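You operate a simulated robot arm through the tools that you are given. There is no shell and no other tool.

The job below is to be done with a simulated robot arm. You get a single attempt, and the scene is never put back.

## Task
Level the trial tube with the spirit level and lock the nut again.
Fine: the level goes back on the beam. Set down upright: spirit level.

It is judged by the outcome, as a careful person would: the job done as asked, and still so three seconds after it is handed in. It fails if anything else is knocked over, pushed out of place, dropped, spilled or broken.

## Robot
A 6-joint arm with a three-finger gripper, fixed in place. Base frame: the origin is at the foot of the arm, x ahead of it, y to its left, z up; the work surface is at about z = 900. Lengths are in mm, angles in degrees, forces in N, time in s.
Its first joint turns from -166.0 to 166.0 degrees. Payload 4.89 kg.
The tool frame sits at the grasp point between the pads (the TCP): z along the fingers, y along the line on which they close. The tips reach 30 mm beyond it. The gripper opens to 164 mm. The gripper's body begins 125 mm behind the TCP.
Orientation is that of the tool frame in the base frame, as a unit quaternion [w, x, y, z]. With the fingers straight down and closing along the base's y, the tool's x points along the base's -x, its y along +y and its z along -z.

## Interface
- The arm moves only by the tool apply_moves. Its argument "rows" is a list of rows, each an object (a shift or turn left out is 0, a gripper value left out holds the last) with "travel": the shift along the tool's x, y, z in units of 30 mm (1.0 is 30 mm), a list of three; "delta_rot": the turn, a rotation vector about the tool's x, y, z in units of 5 degrees (1.0 is 5 degrees), a list of three. In form: [{"travel": [x, y, z], "delta_rot": [ax, ay, az]}, ...]. A call has 1 to 20 rows; each row shifts and turns the commanded pose from where the row before left it, along the tool's axes as they then stand. "jaw" is the opening, from 0 (shut) to 1 (fully open), set as the call begins (left out, the last holds). A call with a number of a shift or a turn outside -1 to 1 is refused whole. A row lasts 0.2 s, in which the tool goes at most 50 mm and 8.6 degrees; a call with a longer step from one row to the next is refused whole, and so is a gripper value outside its range. A pose out of reach is approached as far as the arm can. The call stops where the force on the tool passes 50 N (or 10 N more than at its start, if that is more) or the arm is blocked; 0.2 s more then pass. Each finger travels about 108 mm/s and halts on what it meets, pressing with about 28 N; the grip force reading is that of the motor and also rises with nothing between the fingers. The clock runs only during rows and for 0.2 s after the last one: add rows that do not move to give the fingers time. The reply holds the time, the measured pose of the TCP, the force on the tool along the base axes, the opening and the grip force, in the units named above and with some noise, with the torque about the TCP (base axes, N m) and any sound that the robot's microphone picked up, and new pictures: "views" is both (left out), scene, wrist or none.
- Cameras (640 x 400 px; columns grow to the right, rows downward): "scene" is fixed at [47.9, 501.8, 1919.1]; the picture's right is [-0.87, -0.49, 0.00], its down [-0.26, 0.46, -0.85] and it looks along [0.42, -0.74, -0.53] (base axes); focal length 348 px, centre (320, 200). "wrist" rides on the gripper at [76, -2, -152] in the tool frame; the picture's right is [0.02, 1.00, 0.00], its down [-0.88, 0.02, -0.47] and it looks along [-0.47, 0.01, 0.88] (tool axes); focal length 247 px, centre (320, 200). There is no depth. A picture from a camera that has moved, and an enlarged one, comes with that camera's place and axes in the base frame and with its lens.
- lift_body(by): slides the trunk up (or, below 0, down) by that many mm; the arm rides with it, the base frame stays. It gives what a move gives, with no picture.
- close_up(camera, box): a new picture of the part [left, top, right, bottom] of that camera's present view, enlarged. No time passes.
- job_done(): hands the job in; it is judged then, once.

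Nothing tells you positions but the pictures and the camera data. Unless the task says otherwise, let go and move clear before handing in.

The tools are called after "Call:" as name(argument=value, ...) on one line, values as JSON. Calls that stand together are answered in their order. apply_moves: Moves the arm, as the interface text tells. Its arguments: {"type":"object","properties":{"rows":{"type":"array","items":{"type":"object","properties":{"travel":{"type":"array","items":{"type":"number"}},"delta_rot":{"type":"array","items":{"type":"number"}}}}},"jaw":{"type":"number"},"views":{"type":"string","enum":["both","scene","wrist","none"]}},"required":["rows"]} The other tools are called the same way: lift_body (by) slides the trunk up or down; close_up (camera, box) takes an enlarged picture of a part of a camera's view; job_done () hands the job in.

At the start:

```text
time_s: 0.0
tool_pos: [362.2, -444.2, 1536.6]
tcp_rot: [0.0, 0.001, 1.0, 0.0]
ft_force: [0.2, 0.3, -0.4]
moment: [0.02, 0.0, 0.02]
gripper_width: 164.1
grip_force: 0.0
trunk travel left (down, up): [-175.0, 215.0]
```

scene: 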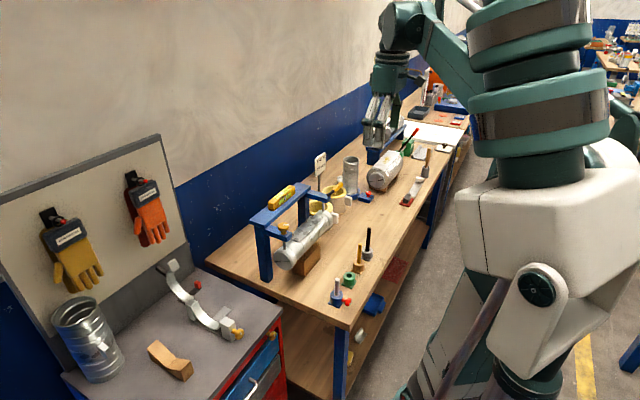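
wrist: 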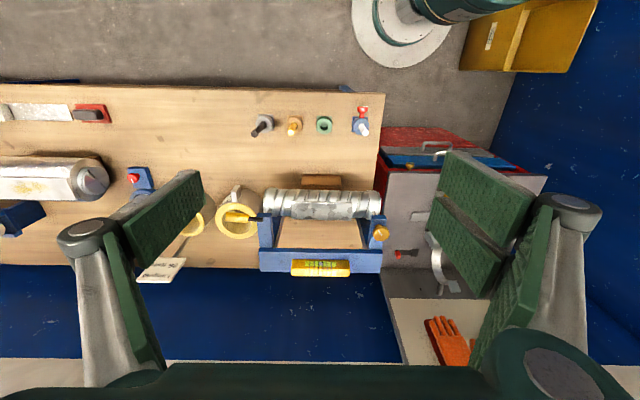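

I see a workbench with a blue frame (beam with a yellow spirit level on top), a trial tube beneath it and what looks like an adjusting nut. First I take enlarged pictures to understand the mechanism.

Call:
close_up(camera="scene", box=[230, 140, 390, 310])

Call:
close_up(camera="wrist", box=[210, 160, 410, 290])

Call:
close_up(camera="scene", box=[310, 100, 470, 220])

Call:
close_up(camera="wrist", box=[0, 90, 260, 300])

```text
2.35 times, centred on (310, 225) of scene
camera zoom: at [47.9, 501.8, 1919.1], right [-0.87, -0.49, 0.0], down [-0.26, 0.46, -0.85], along [0.42, -0.74, -0.53], focal length 820 px, centre (344, 141)
```

zoom: 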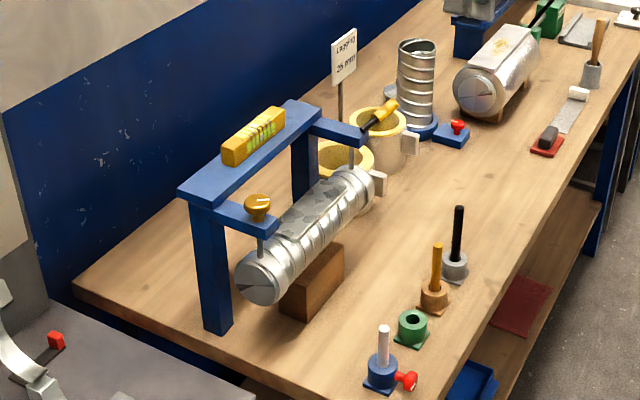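

```text
3.08 times, centred on (310, 225) of wrist
camera zoom: at [286.0, -444.6, 1689.2], right [-0.02, 1.0, 0.0], down [0.88, 0.02, 0.47], along [0.47, 0.01, -0.88], focal length 760 px, centre (351, 123)
```

zoom: 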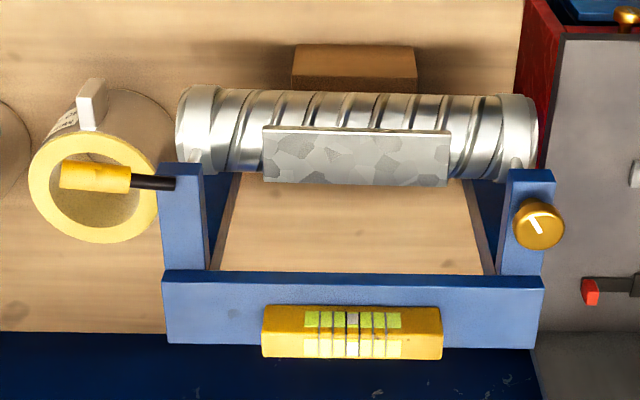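

```text
3.33 times, centred on (390, 160) of scene
camera zoom: at [47.9, 501.8, 1919.1], right [-0.87, -0.49, 0.0], down [-0.26, 0.46, -0.85], along [0.42, -0.74, -0.53], focal length 1162 px, centre (87, 333)
```

zoom: 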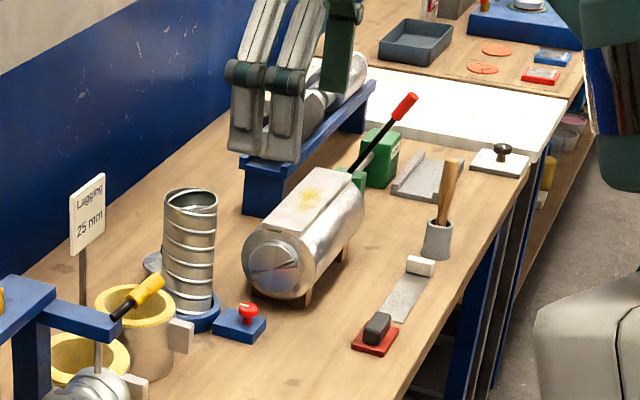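

```text
1.90 times, centred on (130, 195) of wrist
camera zoom: at [286.0, -444.6, 1689.2], right [-0.02, 1.0, 0.0], down [0.88, 0.02, 0.47], along [0.47, 0.01, -0.88], focal length 470 px, centre (682, 210)
```

zoom: 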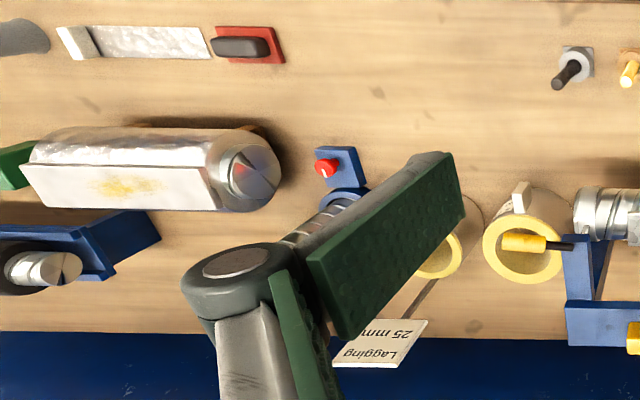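

The beam with the level lies around x≈735, y≈-435, z≈1205; the tube's flat plate is near (644, -432, 1085), a brass knob near (642, -286, 1195) and a yellow-handled lever near (613, -640, 1185). I move closer (still well above) to look at the lever and knob.

Call:
apply_moves(rows=[{"travel": [-0.59, -0.77, 0.9]}, {"travel": [-0.59, -0.77, 0.9]}, {"travel": [-0.59, -0.77, 0.9]}, {"travel": [-0.59, -0.77, 0.9]}, {"travel": [-0.59, -0.77, 0.9]}], views="both")

```text
time_s: 1.2
tool_pos: [451.5, -559.3, 1403.3]
tcp_rot: [0.0, 0.0, 1.0, 0.001]
ft_force: [-0.8, 1.5, 0.7]
moment: [-0.19, -0.17, 0.0]
gripper_width: 163.8
grip_force: 0.1
trunk travel left (down, up): [-175.0, 215.0]
camera wrist: at [374.3, -559.4, 1554.4], right [-0.02, 1.0, 0.0], down [0.88, 0.02, 0.47], along [0.47, 0.01, -0.88], focal length 247 px, centre (320, 200)
```

scene: 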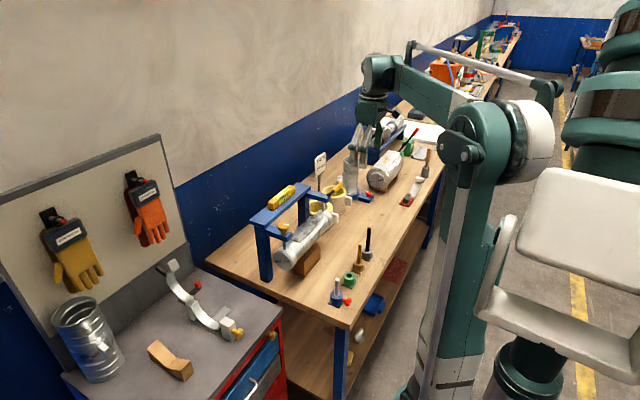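
wrist: 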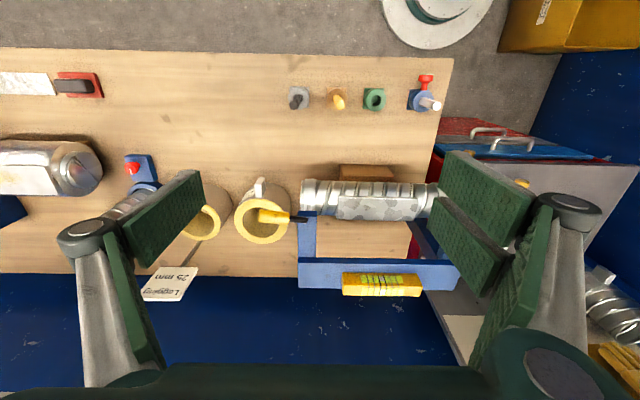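

The view is closer now; I zoom in on the lever and the level.

Call:
close_up(camera="wrist", box=[220, 160, 340, 260])

Call:
close_up(camera="wrist", box=[330, 170, 470, 310])

Call:
close_up(camera="scene", box=[290, 170, 370, 230])

Call:
close_up(camera="scene", box=[245, 175, 345, 285])

```text
4.00 times, centred on (280, 210) of wrist
camera zoom: at [374.3, -559.4, 1554.4], right [-0.02, 1.0, 0.0], down [0.88, 0.02, 0.47], along [0.47, 0.01, -0.88], focal length 988 px, centre (480, 160)
```

zoom: 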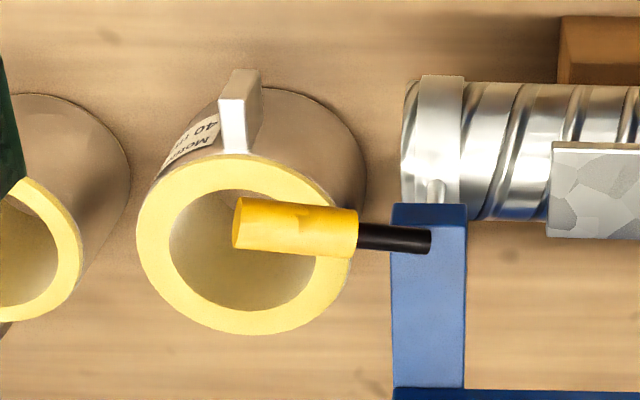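

```text
2.86 times, centred on (400, 240) of wrist
camera zoom: at [374.3, -559.4, 1554.4], right [-0.02, 1.0, 0.0], down [0.88, 0.02, 0.47], along [0.47, 0.01, -0.88], focal length 706 px, centre (91, 86)
```

zoom: 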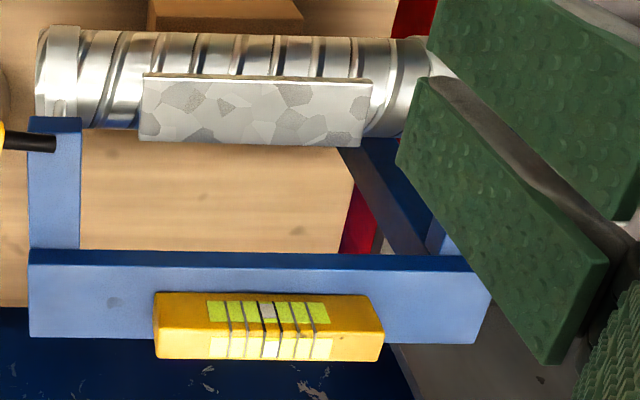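

```text
6.67 times, centred on (330, 200) of scene
camera zoom: at [47.9, 501.8, 1919.1], right [-0.87, -0.49, 0.0], down [-0.26, 0.46, -0.85], along [0.42, -0.74, -0.53], focal length 2324 px, centre (253, 200)
```

zoom: 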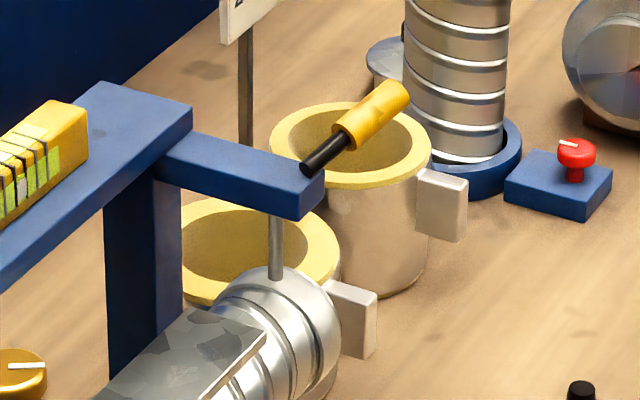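

```text
3.64 times, centred on (295, 230) of scene
camera zoom: at [47.9, 501.8, 1919.1], right [-0.87, -0.49, 0.0], down [-0.26, 0.46, -0.85], along [0.42, -0.74, -0.53], focal length 1267 px, centre (411, 91)
```

zoom: 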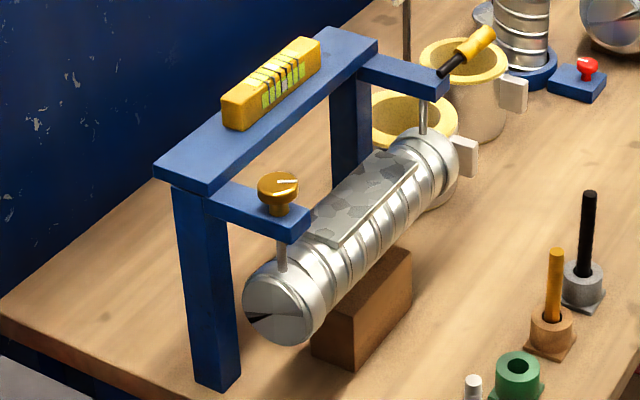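

The lever on the left arm seems to clamp one suspension rod, and the brass knob with a white pointer adjusts the other one. I'll tilt the wrist and look more horizontally at the frame from the robot's side to learn the mechanism and tube tilt.

Call:
apply_moves(rows=[{"travel": [-0.14, 0.52, 0.876]}, {"travel": [-0.14, 0.52, 0.876]}, {"travel": [-0.14, 0.52, 0.876]}, {"travel": [-0.14, 0.52, 0.876]}, {"travel": [-0.14, 0.52, 0.876]}, {"travel": [-0.14, 0.52, 0.876]}, {"travel": [-0.14, 0.52, 0.876]}, {"delta_rot": [0, -1, 0]}, {"delta_rot": [0, -1, 0]}, {"delta_rot": [0, -1, 0]}, {"delta_rot": [0, -1, 0]}, {"delta_rot": [0, -1, 0]}, {"delta_rot": [0, -1, 0]}, {"delta_rot": [0, -1, 0]}], views="wrist")

```text
time_s: 4.2
tool_pos: [480.4, -451.3, 1218.4]
tcp_rot: [0.3, 0.0, 0.954, 0.0]
ft_force: [0.2, -0.2, -1.4]
moment: [0.02, 0.02, -0.01]
gripper_width: 164.0
grip_force: 0.0
trunk travel left (down, up): [-175.0, 215.0]
camera wrist: at [330.7, -450.9, 1298.3], right [-0.02, 1.0, -0.01], down [0.45, 0.02, 0.89], along [0.89, 0.01, -0.45], focal length 247 px, centre (320, 200)
```

wrist: 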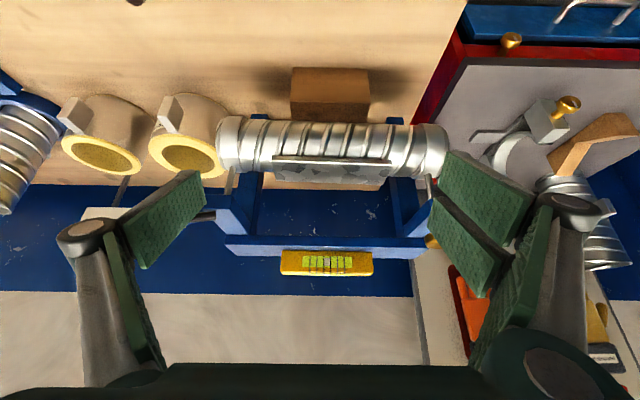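

The picture is upside down (image-down is world-up). I zoom in on each part.

Call:
close_up(camera="wrist", box=[190, 90, 330, 290])

Call:
close_up(camera="wrist", box=[260, 90, 460, 290])

```text
2.00 times, centred on (260, 190) of wrist
camera zoom: at [330.7, -450.9, 1298.3], right [-0.02, 1.0, -0.01], down [0.45, 0.02, 0.89], along [0.89, 0.01, -0.45], focal length 494 px, centre (440, 220)
```

zoom: 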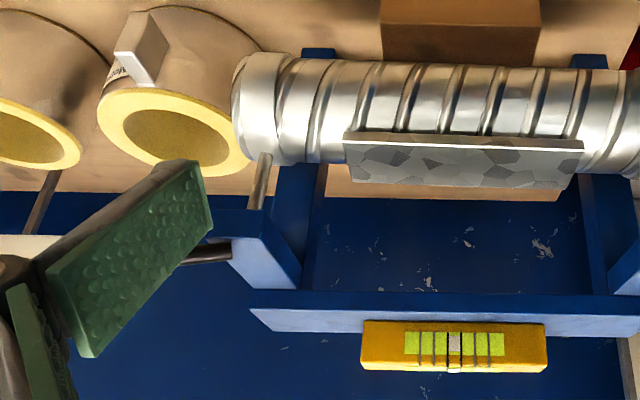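

```text
2.00 times, centred on (360, 190) of wrist
camera zoom: at [330.7, -450.9, 1298.3], right [-0.02, 1.0, -0.01], down [0.45, 0.02, 0.89], along [0.89, 0.01, -0.45], focal length 494 px, centre (240, 220)
```

zoom: 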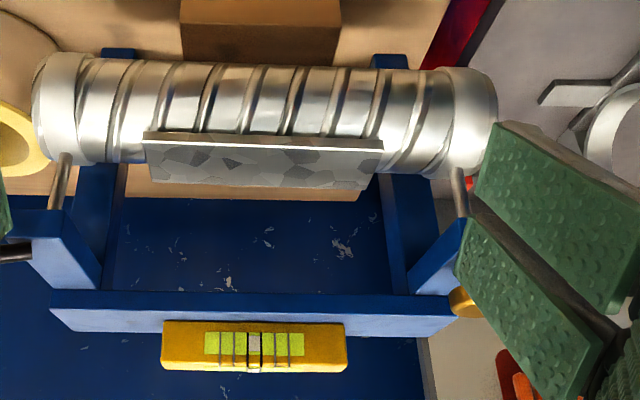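

The tube is tilted about 2° with the knob end (y≈-265) higher. Now I shift along -y to have the lever between the fingers in view.

Call:
apply_moves(rows=[{"travel": [0, -1, 0]}, {"travel": [0, -1, 0]}, {"travel": [0, -1, 0]}, {"travel": [0, -1, 0]}, {"travel": [0, -1, 0]}], views="wrist")

Call:
close_up(camera="wrist", box=[270, 130, 390, 280])

```text
time_s: 5.4
tool_pos: [481.0, -600.0, 1218.9]
tcp_rot: [0.301, -0.001, 0.954, 0.0]
ft_force: [-0.3, 1.6, 0.6]
moment: [-0.2, 0.06, -0.13]
gripper_width: 164.0
grip_force: 0.0
trunk travel left (down, up): [-175.0, 215.0]
camera wrist: at [330.5, -600.1, 1299.2], right [-0.02, 1.0, -0.01], down [0.45, 0.02, 0.89], along [0.89, 0.01, -0.45], focal length 247 px, centre (320, 200)
```

wrist: 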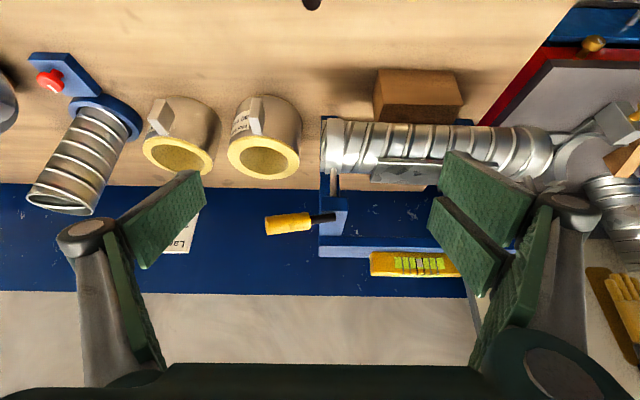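

```text
2.67 times, centred on (330, 205) of wrist
camera zoom: at [330.5, -600.1, 1299.2], right [-0.02, 1.0, -0.01], down [0.45, 0.02, 0.89], along [0.89, 0.01, -0.45], focal length 659 px, centre (293, 187)
```

zoom: 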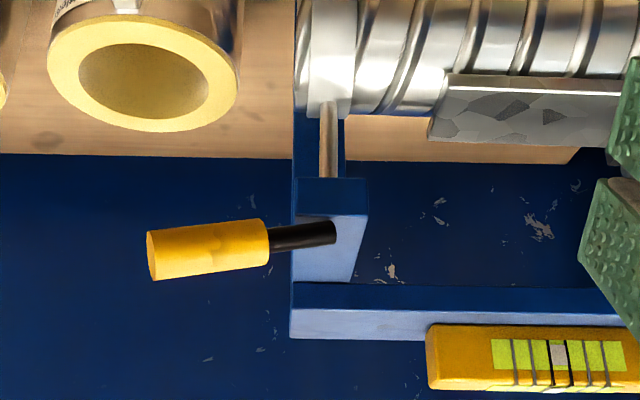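

The lever's black shaft starts near (618,-578,1178) at the arm tip and its yellow handle points to -y, slightly raised; arm tops are z≈1171, beam top z≈1193. Next I back off, set the tool vertical and yaw 90° so that the fingers close across the level's narrow width.

Call:
apply_moves(rows=[{"travel": [0, 0, -1]}, {"travel": [0, 0, -1]}, {"travel": [0, 0, -1]}, {"travel": [0, 0, -1]}, {"travel": [0, 0, -1]}, {"delta_rot": [0, 1, 0]}, {"delta_rot": [0, 1, 0]}, {"delta_rot": [0, 1, 0]}, {"delta_rot": [0, 1, 0]}, {"delta_rot": [0, 1, 0]}, {"delta_rot": [0, 1, 0]}, {"delta_rot": [0, 1, 0]}], views="none")

Call:
apply_moves(rows=[{"delta_rot": [0, 0, 1]}, {"delta_rot": [0, 0, 1]}, {"delta_rot": [0, 0, 1]}, {"delta_rot": [0, 0, 1]}, {"delta_rot": [0, 0, 1]}, {"delta_rot": [0, 0, 1]}, {"delta_rot": [0, 0, 1]}, {"delta_rot": [0, 0, 1]}, {"delta_rot": [0, 0, 1]}, {"delta_rot": [0, 0, 1]}, {"delta_rot": [0, 0, 1]}, {"delta_rot": [0, 0, 1]}, {"delta_rot": [0, 0, 1]}, {"delta_rot": [0, 0, 1]}, {"delta_rot": [0, 0, 1]}, {"delta_rot": [0, 0, 1]}, {"delta_rot": [0, 0, 1]}, {"delta_rot": [0, 0, 1]}], views="wrist")

```text
time_s: 8.0
tool_pos: [394.0, -601.1, 1341.2]
tcp_rot: [-0.002, 0.0, 1.0, 0.0]
ft_force: [-0.8, 0.7, 0.2]
moment: [-0.1, -0.08, 0.03]
gripper_width: 163.9
grip_force: 0.0
trunk travel left (down, up): [-175.0, 215.0]
```

```text
time_s: 11.8
tool_pos: [394.9, -601.1, 1341.1]
tcp_rot: [0.0, 0.708, 0.706, 0.0]
ft_force: [-0.2, -0.1, -0.3]
moment: [0.03, 0.05, 0.0]
gripper_width: 164.2
grip_force: 0.1
trunk travel left (down, up): [-175.0, 215.0]
camera wrist: at [392.9, -522.8, 1492.9], right [1.0, 0.02, 0.0], down [0.02, -0.88, 0.47], along [0.01, -0.47, -0.88], focal length 247 px, centre (320, 200)
```

wrist: 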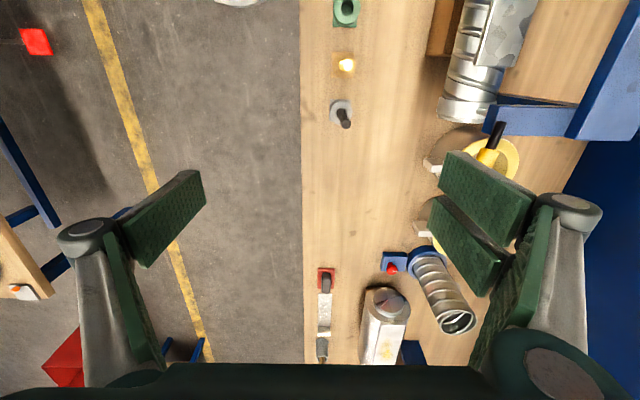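

Yaw worked. Now moving above the level on the beam.

Call:
apply_moves(rows=[{"travel": [0.46, 0.958, -0.08]}, {"travel": [0.46, 0.958, -0.08]}, {"travel": [0.46, 0.958, -0.08]}, {"travel": [0.46, 0.958, -0.08]}, {"travel": [0.46, 0.958, -0.08]}, {"travel": [0.46, 0.958, -0.08]}, {"travel": [0.46, 0.958, -0.08]}, {"travel": [0.46, 0.958, -0.08]}, {"travel": [0.46, 0.958, -0.08]}, {"travel": [0.46, 0.958, -0.08]}, {"travel": [0.46, 0.958, -0.08]}, {"travel": [0.46, 0.958, -0.08]}], views="both")

```text
time_s: 14.4
tool_pos: [738.4, -434.6, 1368.6]
tcp_rot: [0.0, 0.707, 0.707, 0.0]
ft_force: [-0.9, -0.5, -0.2]
moment: [0.1, -0.1, 0.0]
gripper_width: 164.1
grip_force: 0.1
trunk travel left (down, up): [-175.0, 215.0]
camera wrist: at [736.7, -357.2, 1521.0], right [1.0, 0.02, 0.0], down [0.02, -0.88, 0.47], along [0.01, -0.47, -0.88], focal length 247 px, centre (320, 200)
```

scene: 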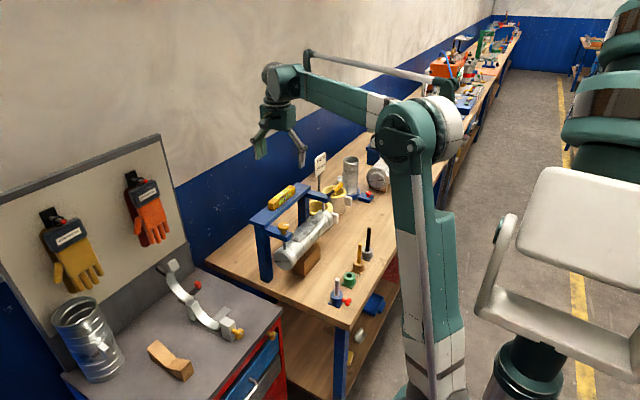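
wrist: 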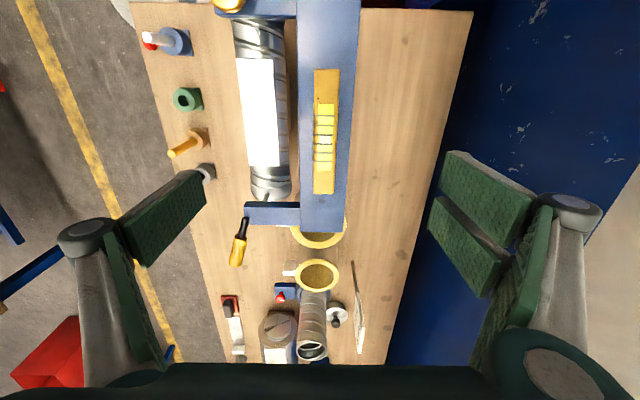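

Call:
close_up(camera="wrist", box=[225, 0, 385, 290])

Call:
close_up(camera="wrist", box=[280, 50, 370, 210])

Call:
close_up(camera="wrist", box=[215, 170, 305, 280])

```text
1.38 times, centred on (305, 145) of wrist
camera zoom: at [736.7, -357.2, 1521.0], right [1.0, 0.02, 0.0], down [0.02, -0.88, 0.47], along [0.01, -0.47, -0.88], focal length 341 px, centre (341, 276)
```

zoom: 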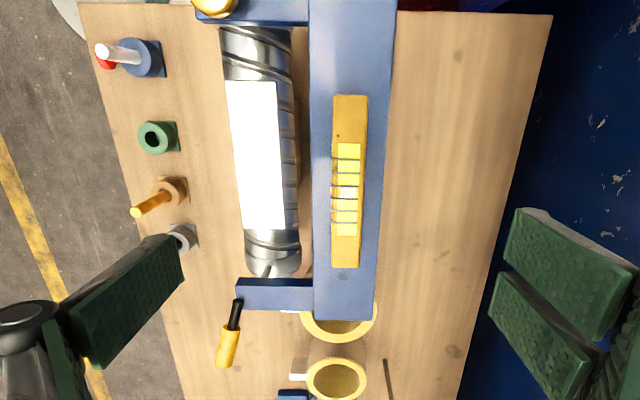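

```text
2.50 times, centred on (325, 130) of wrist
camera zoom: at [736.7, -357.2, 1521.0], right [1.0, 0.02, 0.0], down [0.02, -0.88, 0.47], along [0.01, -0.47, -0.88], focal length 617 px, centre (308, 375)
```

zoom: 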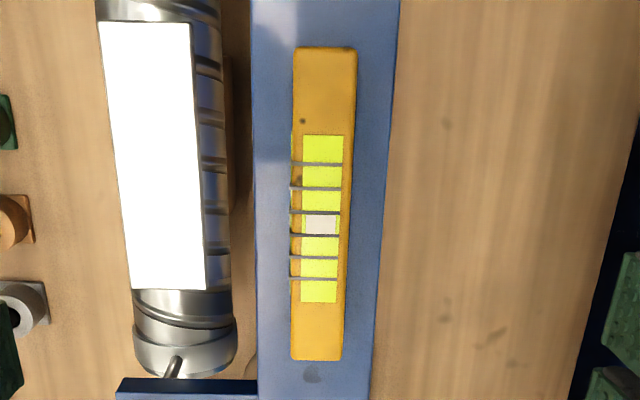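

```text
3.64 times, centred on (260, 225) of wrist
camera zoom: at [736.7, -357.2, 1521.0], right [1.0, 0.02, 0.0], down [0.02, -0.88, 0.47], along [0.01, -0.47, -0.88], focal length 898 px, centre (538, 109)
```

zoom: 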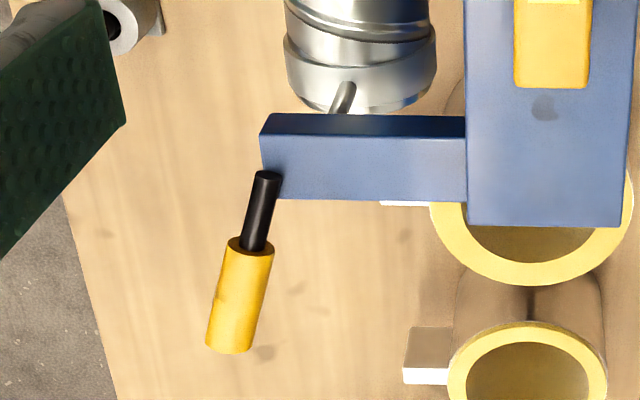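

The level sits about x 731–757, y -504…-357, top z≈1224, bottom ≈1188. I narrow the jaw and descend around its middle, stopping with the tips several mm above the beam.

Call:
apply_moves(jaw=0.45, rows=[{"travel": [0.024, 0.04, 0.9]}, {"travel": [0.024, 0.04, 0.9]}, {"travel": [0.024, 0.04, 0.9]}, {"travel": [0.024, 0.04, 0.9]}, {"travel": [0.024, 0.04, 0.6]}], views="wrist")

```text
time_s: 15.6
tool_pos: [745.4, -432.0, 1243.9]
tcp_rot: [0.0, 0.707, 0.707, 0.0]
ft_force: [-0.1, -0.3, 0.5]
moment: [-0.02, -0.06, -0.02]
gripper_width: 73.6
grip_force: 0.2
trunk travel left (down, up): [-175.0, 215.0]
camera wrist: at [742.5, -353.4, 1395.7], right [1.0, 0.02, 0.0], down [0.02, -0.88, 0.47], along [0.01, -0.47, -0.88], focal length 247 px, centre (320, 200)
```

wrist: 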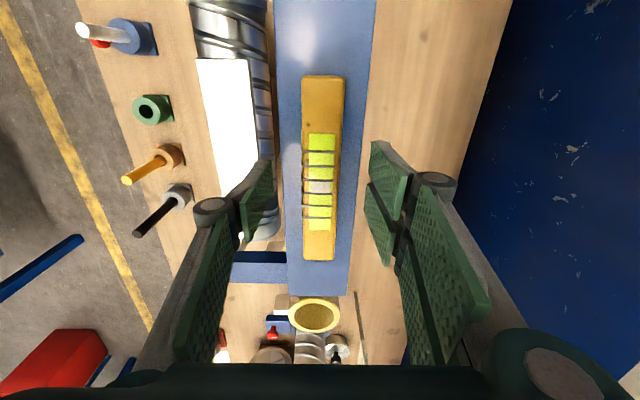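

Alignment looks good. Descending the last ~18 mm and closing.

Call:
apply_moves(rows=[{"travel": [0, 0, 0.3]}, {"travel": [0, 0, 0.3]}, {}], views="wrist")

Call:
apply_moves(jaw=0.0, rows=[{}, {}, {}, {}], views="wrist")

```text
time_s: 16.4
tool_pos: [745.1, -431.3, 1226.1]
tcp_rot: [0.0, 0.707, 0.707, 0.0]
ft_force: [0.6, 0.0, 0.5]
moment: [-0.02, 0.04, -0.03]
gripper_width: 73.9
grip_force: 0.0
trunk travel left (down, up): [-175.0, 215.0]
camera wrist: at [743.0, -353.5, 1377.6], right [1.0, 0.02, 0.0], down [0.02, -0.88, 0.47], along [0.01, -0.47, -0.88], focal length 247 px, centre (320, 200)
```

wrist: 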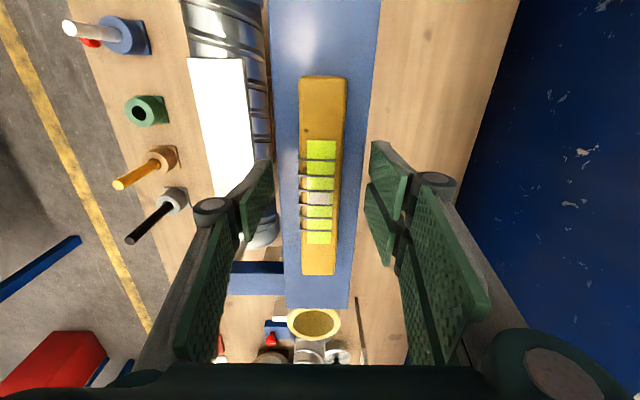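

```text
time_s: 17.4
tool_pos: [745.2, -431.6, 1226.0]
tcp_rot: [0.0, 0.707, 0.707, 0.0]
ft_force: [-0.1, 0.6, 0.6]
moment: [0.01, 0.0, 0.04]
gripper_width: 27.7
grip_force: 28.2
trunk travel left (down, up): [-175.0, 215.0]
camera wrist: at [743.0, -353.5, 1377.7], right [1.0, 0.02, 0.0], down [0.02, -0.88, 0.47], along [0.01, -0.47, -0.88], focal length 247 px, centre (320, 200)
```

wrist: 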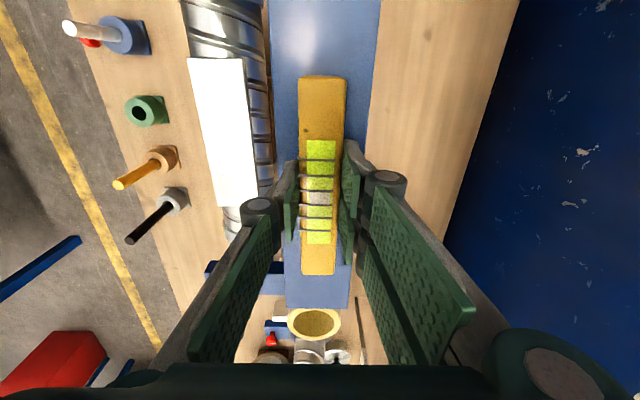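

The level is gripped (27.7 mm wide). The plate on the tube spans about x 611–666, y -515…-347, z≈1097, tilted ~2° up toward +y; I lift, move over it, tilt a touch to match and go down to just above.

Call:
apply_moves(rows=[{"travel": [0, 0, -0.5]}, {"travel": [0, 0, -0.9]}, {"travel": [0, 0, -0.8]}, {"travel": [0, -0.889, 0]}, {"travel": [0, -0.889, 0]}, {"travel": [0, -0.889, 0]}, {"travel": [0, -0.889, 0]}, {"delta_rot": [0, 0.35, 0]}, {"travel": [0, 0, 0.8]}, {"travel": [0, 0, 0.8]}, {"travel": [0, 0, 0.8]}, {}], views="both")

```text
time_s: 20.0
tool_pos: [638.2, -428.8, 1220.0]
tcp_rot: [-0.011, 0.707, 0.707, 0.012]
ft_force: [0.5, 0.0, -1.2]
moment: [-0.02, 0.0, -0.02]
gripper_width: 27.6
grip_force: 27.8
trunk travel left (down, up): [-175.0, 215.0]
camera wrist: at [636.2, -356.1, 1374.2], right [1.0, 0.02, 0.0], down [0.02, -0.89, 0.45], along [0.01, -0.45, -0.9], focal length 247 px, centre (320, 200)
```

scene: 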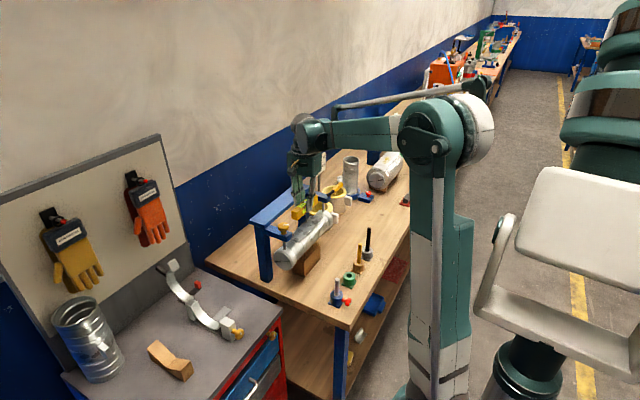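
wrist: 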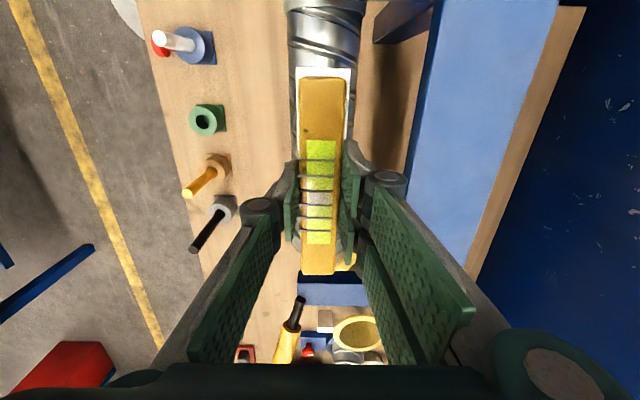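

Call:
close_up(camera="wrist", box=[270, 60, 370, 290])

Call:
close_up(camera="scene", box=[245, 175, 365, 285])

```text
1.74 times, centred on (320, 175) of wrist
camera zoom: at [636.2, -356.1, 1374.2], right [1.0, 0.02, 0.0], down [0.02, -0.89, 0.45], along [0.01, -0.45, -0.9], focal length 430 px, centre (320, 244)
```

zoom: 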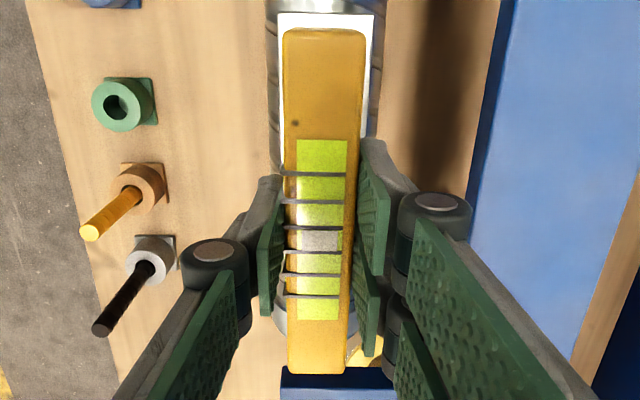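

```text
3.64 times, centred on (305, 230) of scene
camera zoom: at [47.9, 501.8, 1919.1], right [-0.87, -0.49, 0.0], down [-0.26, 0.46, -0.85], along [0.42, -0.74, -0.53], focal length 1267 px, centre (374, 91)
```

zoom: 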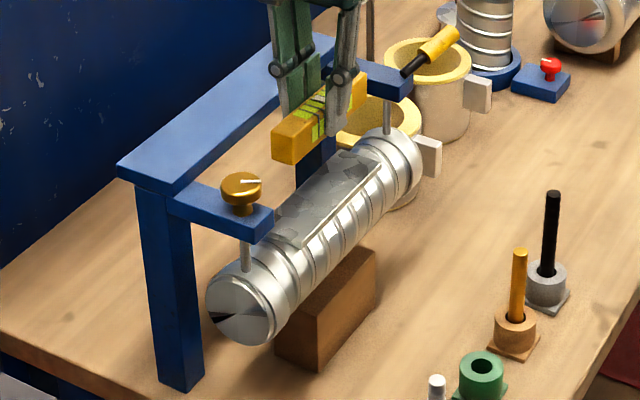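

The level is over the plate, with small margins on both sides. Descending to just above contact.

Call:
apply_moves(rows=[{"travel": [-0.07, 0.02, 0.85]}, {"travel": [-0.07, 0.02, 0.85]}, {"travel": [-0.05, 0, 0.6]}, {}], views="wrist")

```text
time_s: 21.0
tool_pos: [638.2, -433.4, 1151.0]
tcp_rot: [-0.011, 0.706, 0.708, 0.011]
ft_force: [1.3, -0.7, -1.4]
moment: [0.04, 0.05, 0.01]
gripper_width: 27.7
grip_force: 28.1
trunk travel left (down, up): [-175.0, 215.0]
camera wrist: at [637.4, -360.3, 1305.5], right [1.0, 0.02, 0.0], down [0.02, -0.89, 0.45], along [0.01, -0.45, -0.9], focal length 247 px, centre (320, 200)
```

wrist: 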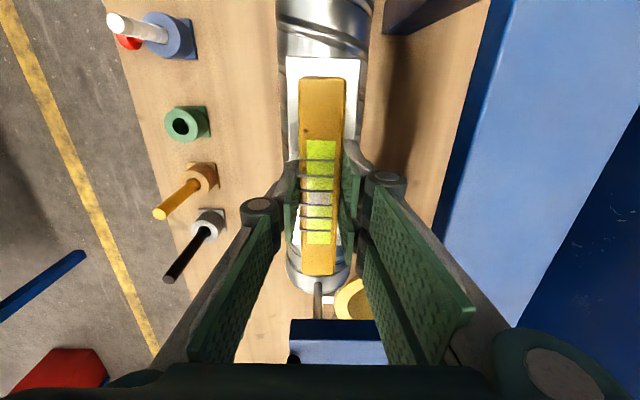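

Call:
apply_moves(rows=[{"travel": [0, 0, 0.08]}, {"travel": [0, 0, 0.08]}, {"travel": [0, 0, 0.08]}, {"travel": [0, 0, 0.08]}], views="none")

```text
time_s: 22.0
tool_pos: [639.2, -433.3, 1142.3]
tcp_rot: [-0.011, 0.707, 0.707, 0.011]
ft_force: [0.3, 0.3, -1.7]
moment: [-0.02, -0.01, 0.0]
gripper_width: 27.7
grip_force: 28.0
trunk travel left (down, up): [-175.0, 215.0]
```

Call:
apply_moves(rows=[{"travel": [0, 0, 0.07]}, {"travel": [0, 0, 0.07]}, {}], views="none")

```text
time_s: 22.8
tool_pos: [639.3, -433.2, 1135.4]
tcp_rot: [-0.01, 0.707, 0.707, 0.01]
ft_force: [-0.6, 0.4, -1.4]
moment: [-0.01, 0.01, 0.01]
gripper_width: 27.8
grip_force: 28.3
trunk travel left (down, up): [-175.0, 215.0]
```

Call:
apply_moves(rows=[{"travel": [0, 0, 0.06]}, {}], views="wrist")

Call:
close_up(camera="scene", box=[270, 190, 350, 250])

```text
time_s: 23.4
tool_pos: [640.0, -431.4, 1134.6]
tcp_rot: [-0.01, 0.707, 0.707, 0.01]
ft_force: [1.1, -0.5, 9.7]
moment: [-0.87, -0.02, 0.08]
gripper_width: 27.7
grip_force: 28.0
trunk travel left (down, up): [-175.0, 215.0]
camera wrist: at [637.2, -359.2, 1289.7], right [1.0, 0.02, 0.0], down [0.02, -0.89, 0.45], along [0.01, -0.45, -0.89], focal length 247 px, centre (320, 200)
```

wrist: 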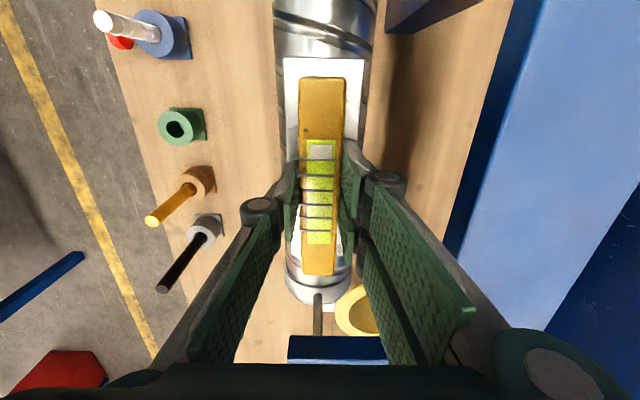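

```text
6.67 times, centred on (310, 220) of scene
camera zoom: at [47.9, 501.8, 1919.1], right [-0.87, -0.49, 0.0], down [-0.26, 0.46, -0.85], along [0.42, -0.74, -0.53], focal length 2324 px, centre (387, 67)
```

zoom: 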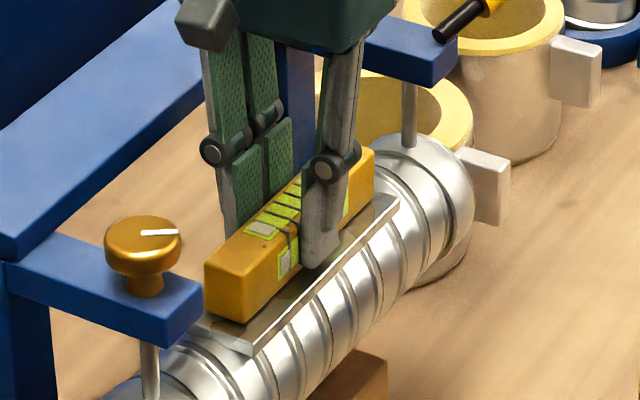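

Contact made (≈10 N) and the bubble jumped to the +y end, i.e. the level now reads the tube. I release it gently and rise.

Call:
apply_moves(jaw=0.3, rows=[{}, {}, {}], views="wrist")

```text
time_s: 24.2
tool_pos: [639.3, -432.6, 1135.0]
tcp_rot: [-0.011, 0.707, 0.707, 0.01]
ft_force: [-0.6, 0.0, 0.5]
moment: [-0.03, 0.0, 0.03]
gripper_width: 49.1
grip_force: 0.1
trunk travel left (down, up): [-175.0, 215.0]
camera wrist: at [637.4, -359.3, 1289.3], right [1.0, 0.02, 0.0], down [0.02, -0.89, 0.45], along [0.01, -0.45, -0.9], focal length 247 px, centre (320, 200)
```

wrist: 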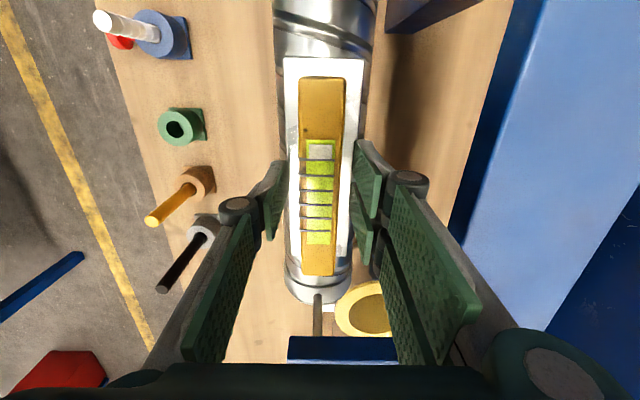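

The level rests on the plate, with the bubble fully at the +y (knob) end. Going up and setting the tool vertical again.

Call:
apply_moves(rows=[{"travel": [0, 0, -0.4]}, {"travel": [0, 0, -0.8]}, {"travel": [0, 0, -0.9]}, {"travel": [0, 0, -0.9]}, {"travel": [0, 0, -0.9]}, {"travel": [0, 0, -0.9]}, {"travel": [0, 0, -0.9]}, {"delta_rot": [0, -0.3, 0]}, {}], views="both")

Call:
close_up(camera="wrist", box=[250, 40, 390, 260])

Call:
close_up(camera="wrist", box=[270, 200, 370, 320])

```text
time_s: 26.2
tool_pos: [639.1, -437.8, 1304.7]
tcp_rot: [-0.002, 0.707, 0.707, 0.001]
ft_force: [0.0, -0.6, -0.1]
moment: [-0.05, -0.01, 0.0]
gripper_width: 49.0
grip_force: 0.0
trunk travel left (down, up): [-175.0, 215.0]
camera wrist: at [637.3, -360.4, 1458.0], right [1.0, 0.02, 0.0], down [0.02, -0.88, 0.47], along [0.01, -0.47, -0.88], focal length 247 px, centre (320, 200)
```

scene: 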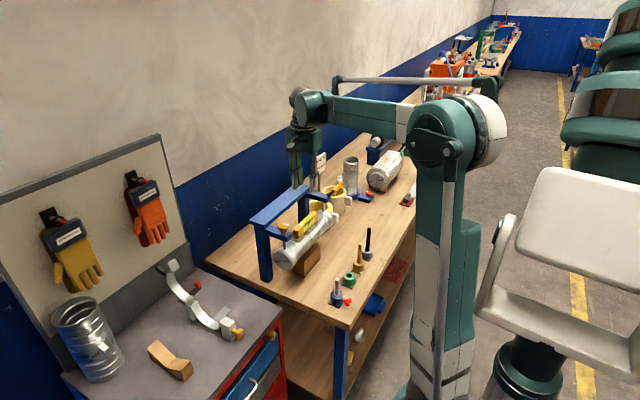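
wrist: 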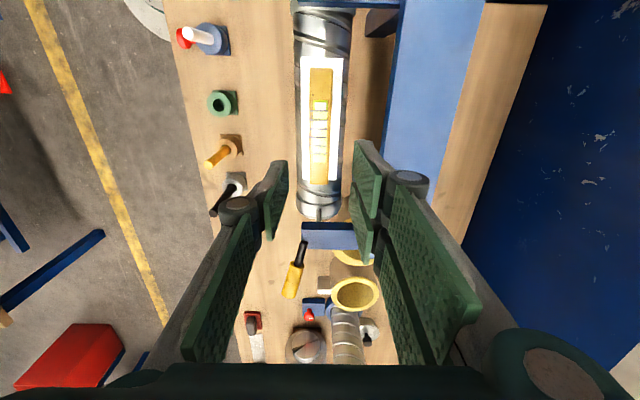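

```text
1.82 times, centred on (320, 150) of wrist
camera zoom: at [637.3, -360.4, 1458.0], right [1.0, 0.02, 0.0], down [0.02, -0.88, 0.47], along [0.01, -0.47, -0.88], focal length 449 px, centre (320, 291)
```

zoom: 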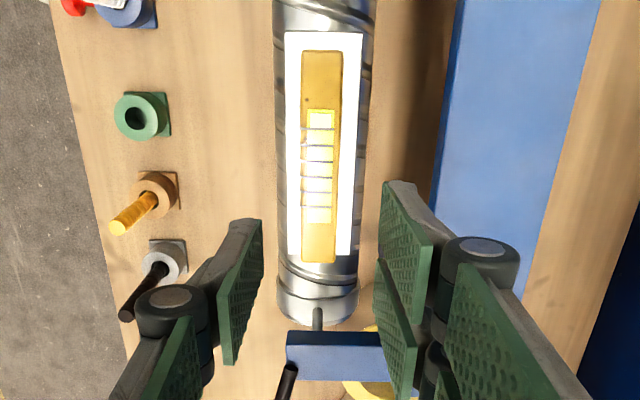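

```text
3.33 times, centred on (320, 260) of wrist
camera zoom: at [637.3, -360.4, 1458.0], right [1.0, 0.02, 0.0], down [0.02, -0.88, 0.47], along [0.01, -0.47, -0.88], focal length 823 px, centre (320, 0)
```

zoom: 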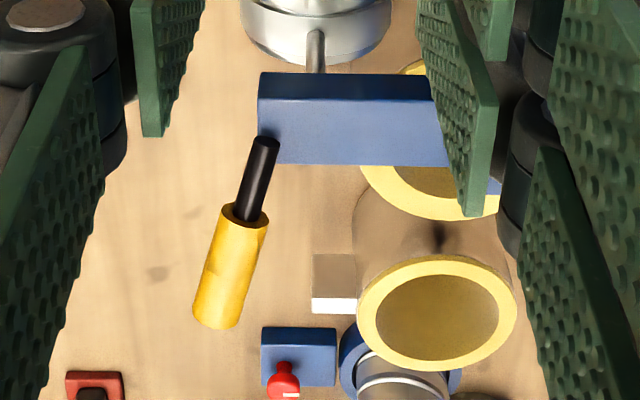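

The lever (start ≈(619,-578,1178), handle mid ≈(603,-634,1193)) appears to pivot about a vertical axis at the arm tip. I go above its handle, yawing 14° so the fingers straddle it.

Call:
apply_moves(rows=[{"travel": [-0.934, -0.17, 0]}, {"travel": [-0.934, -0.17, 0]}, {"travel": [-0.934, -0.17, 0]}, {"travel": [-0.934, -0.17, 0]}, {"travel": [-0.934, -0.17, 0]}, {"travel": [-0.934, -0.17, 0]}, {"travel": [-0.934, -0.17, 0]}, {"delta_rot": [0, 0, 0.95]}, {"delta_rot": [0, 0, 0.95]}, {"delta_rot": [0, 0, 0.95]}, {}], views="both")

Call:
close_up(camera="wrist", box=[250, 20, 390, 240])

```text
time_s: 28.6
tool_pos: [604.1, -633.6, 1304.5]
tcp_rot: [-0.001, 0.79, 0.613, 0.001]
ft_force: [0.0, 0.1, 0.4]
moment: [-0.04, -0.01, 0.01]
gripper_width: 49.3
grip_force: 0.0
trunk travel left (down, up): [-175.0, 215.0]
camera wrist: at [621.0, -558.5, 1457.6], right [0.97, -0.23, 0.0], down [-0.2, -0.86, 0.47], along [-0.11, -0.46, -0.88], focal length 247 px, centre (320, 200)
```

scene: 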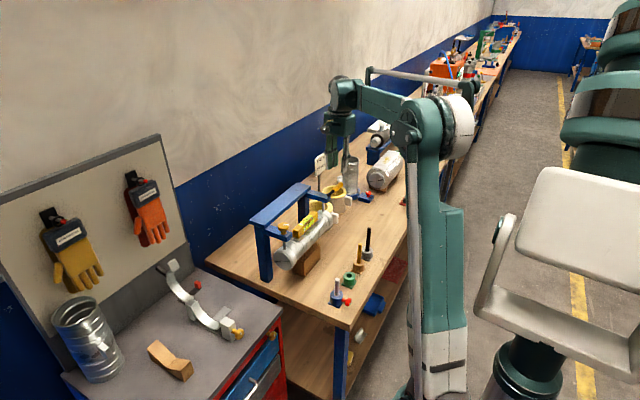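
wrist: 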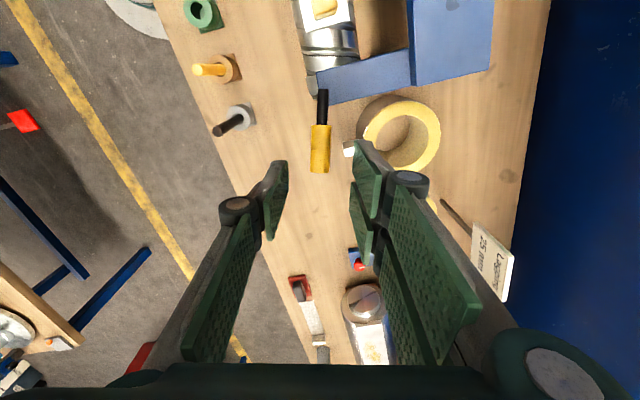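

```text
1.82 times, centred on (320, 130) of wrist
camera zoom: at [621.0, -558.5, 1457.6], right [0.97, -0.23, 0.0], down [-0.2, -0.86, 0.47], along [-0.11, -0.46, -0.88], focal length 449 px, centre (320, 327)
```

zoom: 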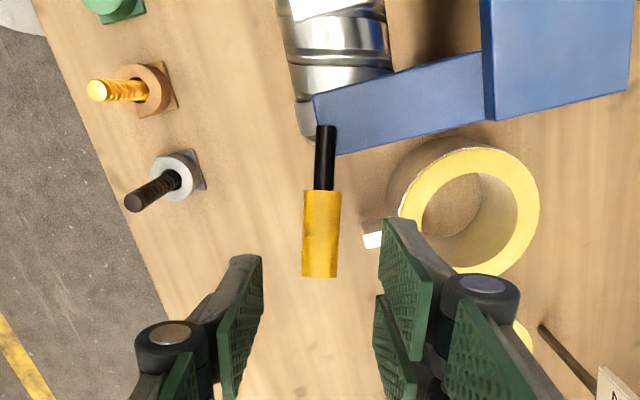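

The handle lies between the fingers' projection. Descending to straddle it.

Call:
apply_moves(rows=[{"travel": [0, 0, 0.9]}, {"travel": [0, 0, 0.9]}, {"travel": [0, 0, 0.9]}, {"travel": [0, 0, 0.6]}, {}], views="both")

Call:
close_up(camera="wrist", box=[230, 20, 410, 260])

Call:
close_up(camera="scene", box=[290, 140, 380, 230])

```text
time_s: 29.8
tool_pos: [604.0, -633.0, 1206.4]
tcp_rot: [-0.002, 0.789, 0.614, 0.002]
ft_force: [-0.4, 0.3, 0.0]
moment: [0.04, 0.01, 0.02]
gripper_width: 48.8
grip_force: 0.0
trunk travel left (down, up): [-175.0, 215.0]
camera wrist: at [620.6, -557.8, 1358.1], right [0.97, -0.23, 0.0], down [-0.2, -0.86, 0.47], along [-0.11, -0.46, -0.88], focal length 247 px, centre (320, 200)
```

scene: 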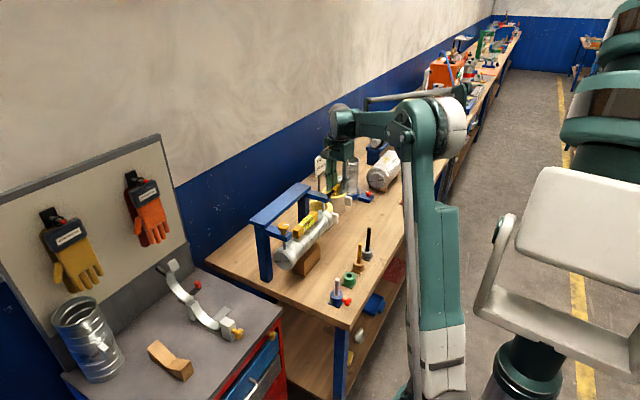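
wrist: 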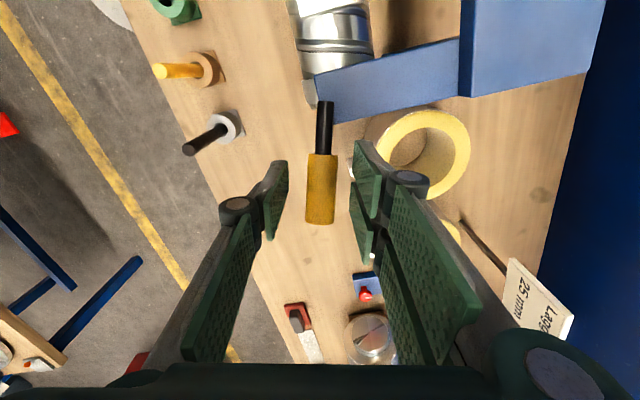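

```text
1.67 times, centred on (320, 140) of wrist
camera zoom: at [620.6, -557.8, 1358.1], right [0.97, -0.23, 0.0], down [-0.2, -0.86, 0.47], along [-0.11, -0.46, -0.88], focal length 412 px, centre (320, 300)
```

zoom: 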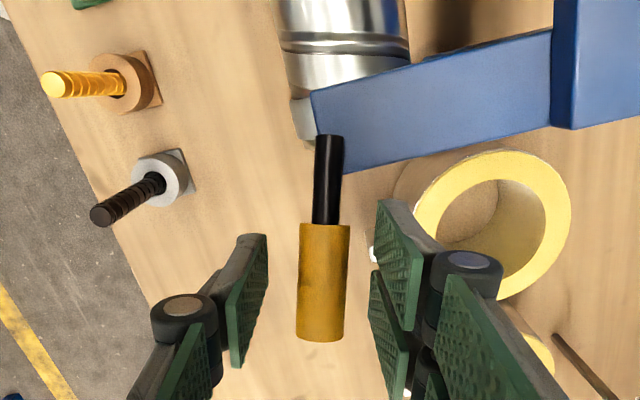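

```text
4.44 times, centred on (335, 185) of scene
camera zoom: at [47.9, 501.8, 1919.1], right [-0.87, -0.49, 0.0], down [-0.26, 0.46, -0.85], along [0.42, -0.74, -0.53], focal length 1549 px, centre (253, 267)
```

zoom: 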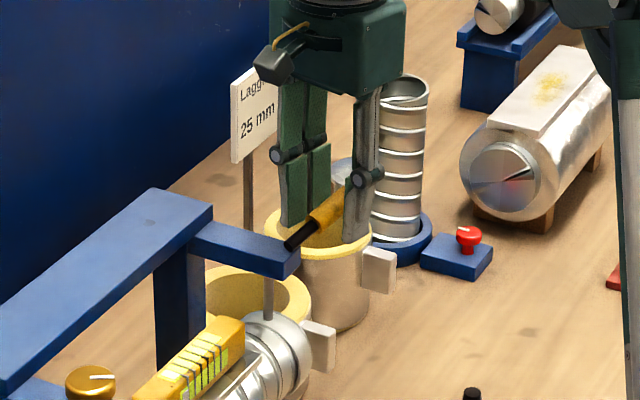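

The handle is between the fingers. I'll nudge it gently toward +x (loosening direction for a right-hand thread) and watch force and motion.

Call:
apply_moves(rows=[{"travel": [0, 0.3, 0]}, {"travel": [0, 0.2, 0]}, {"travel": [0, 0.1, 0]}, {}], views="wrist")

```text
time_s: 30.8
tool_pos: [620.9, -637.5, 1205.7]
tcp_rot: [-0.001, 0.79, 0.613, 0.001]
ft_force: [-8.9, 2.0, -3.0]
moment: [0.02, 0.01, -0.11]
gripper_width: 52.9
grip_force: 4.5
trunk travel left (down, up): [-175.0, 215.0]
camera wrist: at [637.3, -562.0, 1358.5], right [0.97, -0.23, 0.0], down [-0.2, -0.86, 0.47], along [-0.11, -0.46, -0.88], focal length 247 px, centre (320, 200)
```

wrist: 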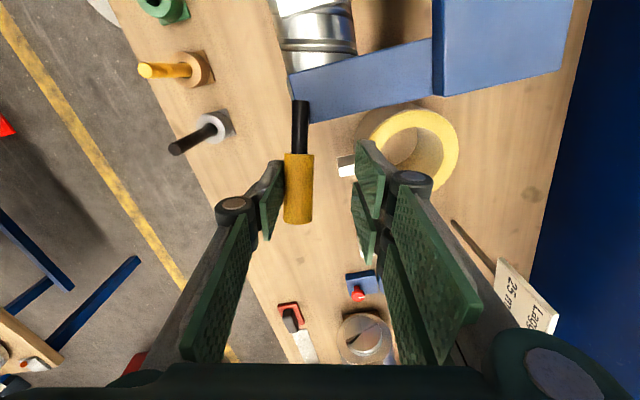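

Contact with ~9 N. I push a bit further to see whether it yields.

Call:
apply_moves(rows=[{"travel": [0, 0.15, 0]}, {"travel": [0, 0.15, 0]}, {}], views="wrist")

```text
time_s: 31.6
tool_pos: [628.0, -640.5, 1206.1]
tcp_rot: [-0.002, 0.789, 0.614, 0.001]
ft_force: [-41.5, 14.4, -20.0]
moment: [0.1, -0.14, -0.26]
gripper_width: 65.9
grip_force: 20.4
trunk travel left (down, up): [-175.0, 215.0]
camera wrist: at [644.7, -564.4, 1359.0], right [0.97, -0.23, 0.0], down [-0.2, -0.86, 0.47], along [-0.11, -0.46, -0.88], focal length 247 px, centre (320, 200)
```

wrist: 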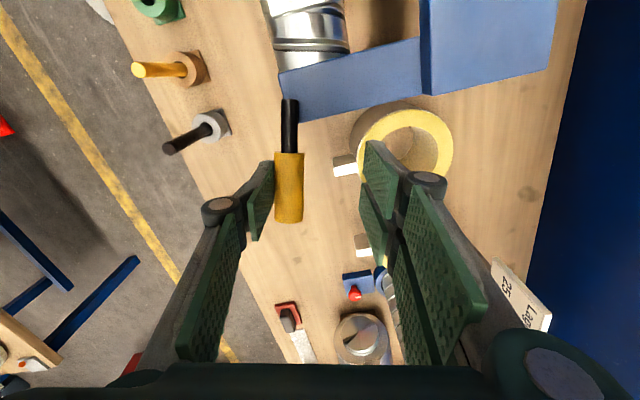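

It doesn't yield in +x (41 N). Backing off and testing the -x direction.

Call:
apply_moves(rows=[{"travel": [0, -0.4, 0]}, {"travel": [0, -0.4, 0]}, {"travel": [0, -0.3, 0]}, {"travel": [0, -0.2, 0]}, {}], views="wrist")

```text
time_s: 32.8
tool_pos: [592.1, -629.5, 1206.9]
tcp_rot: [-0.002, 0.789, 0.615, 0.001]
ft_force: [1.3, -1.4, 0.2]
moment: [-0.01, -0.02, -0.03]
gripper_width: 49.6
grip_force: 0.3
trunk travel left (down, up): [-175.0, 215.0]
camera wrist: at [608.6, -555.3, 1358.5], right [0.97, -0.23, 0.0], down [-0.2, -0.86, 0.47], along [-0.11, -0.46, -0.88], focal length 247 px, centre (320, 200)
```

wrist: 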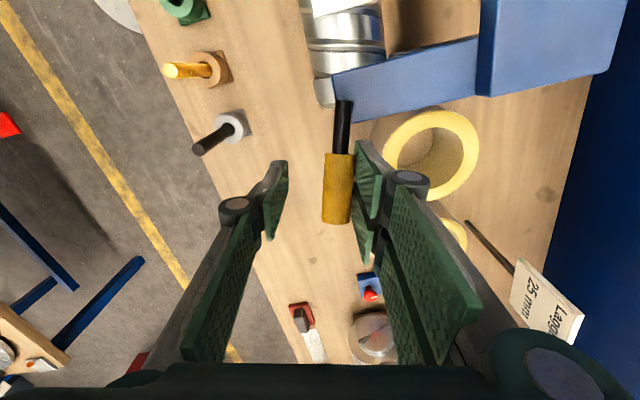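

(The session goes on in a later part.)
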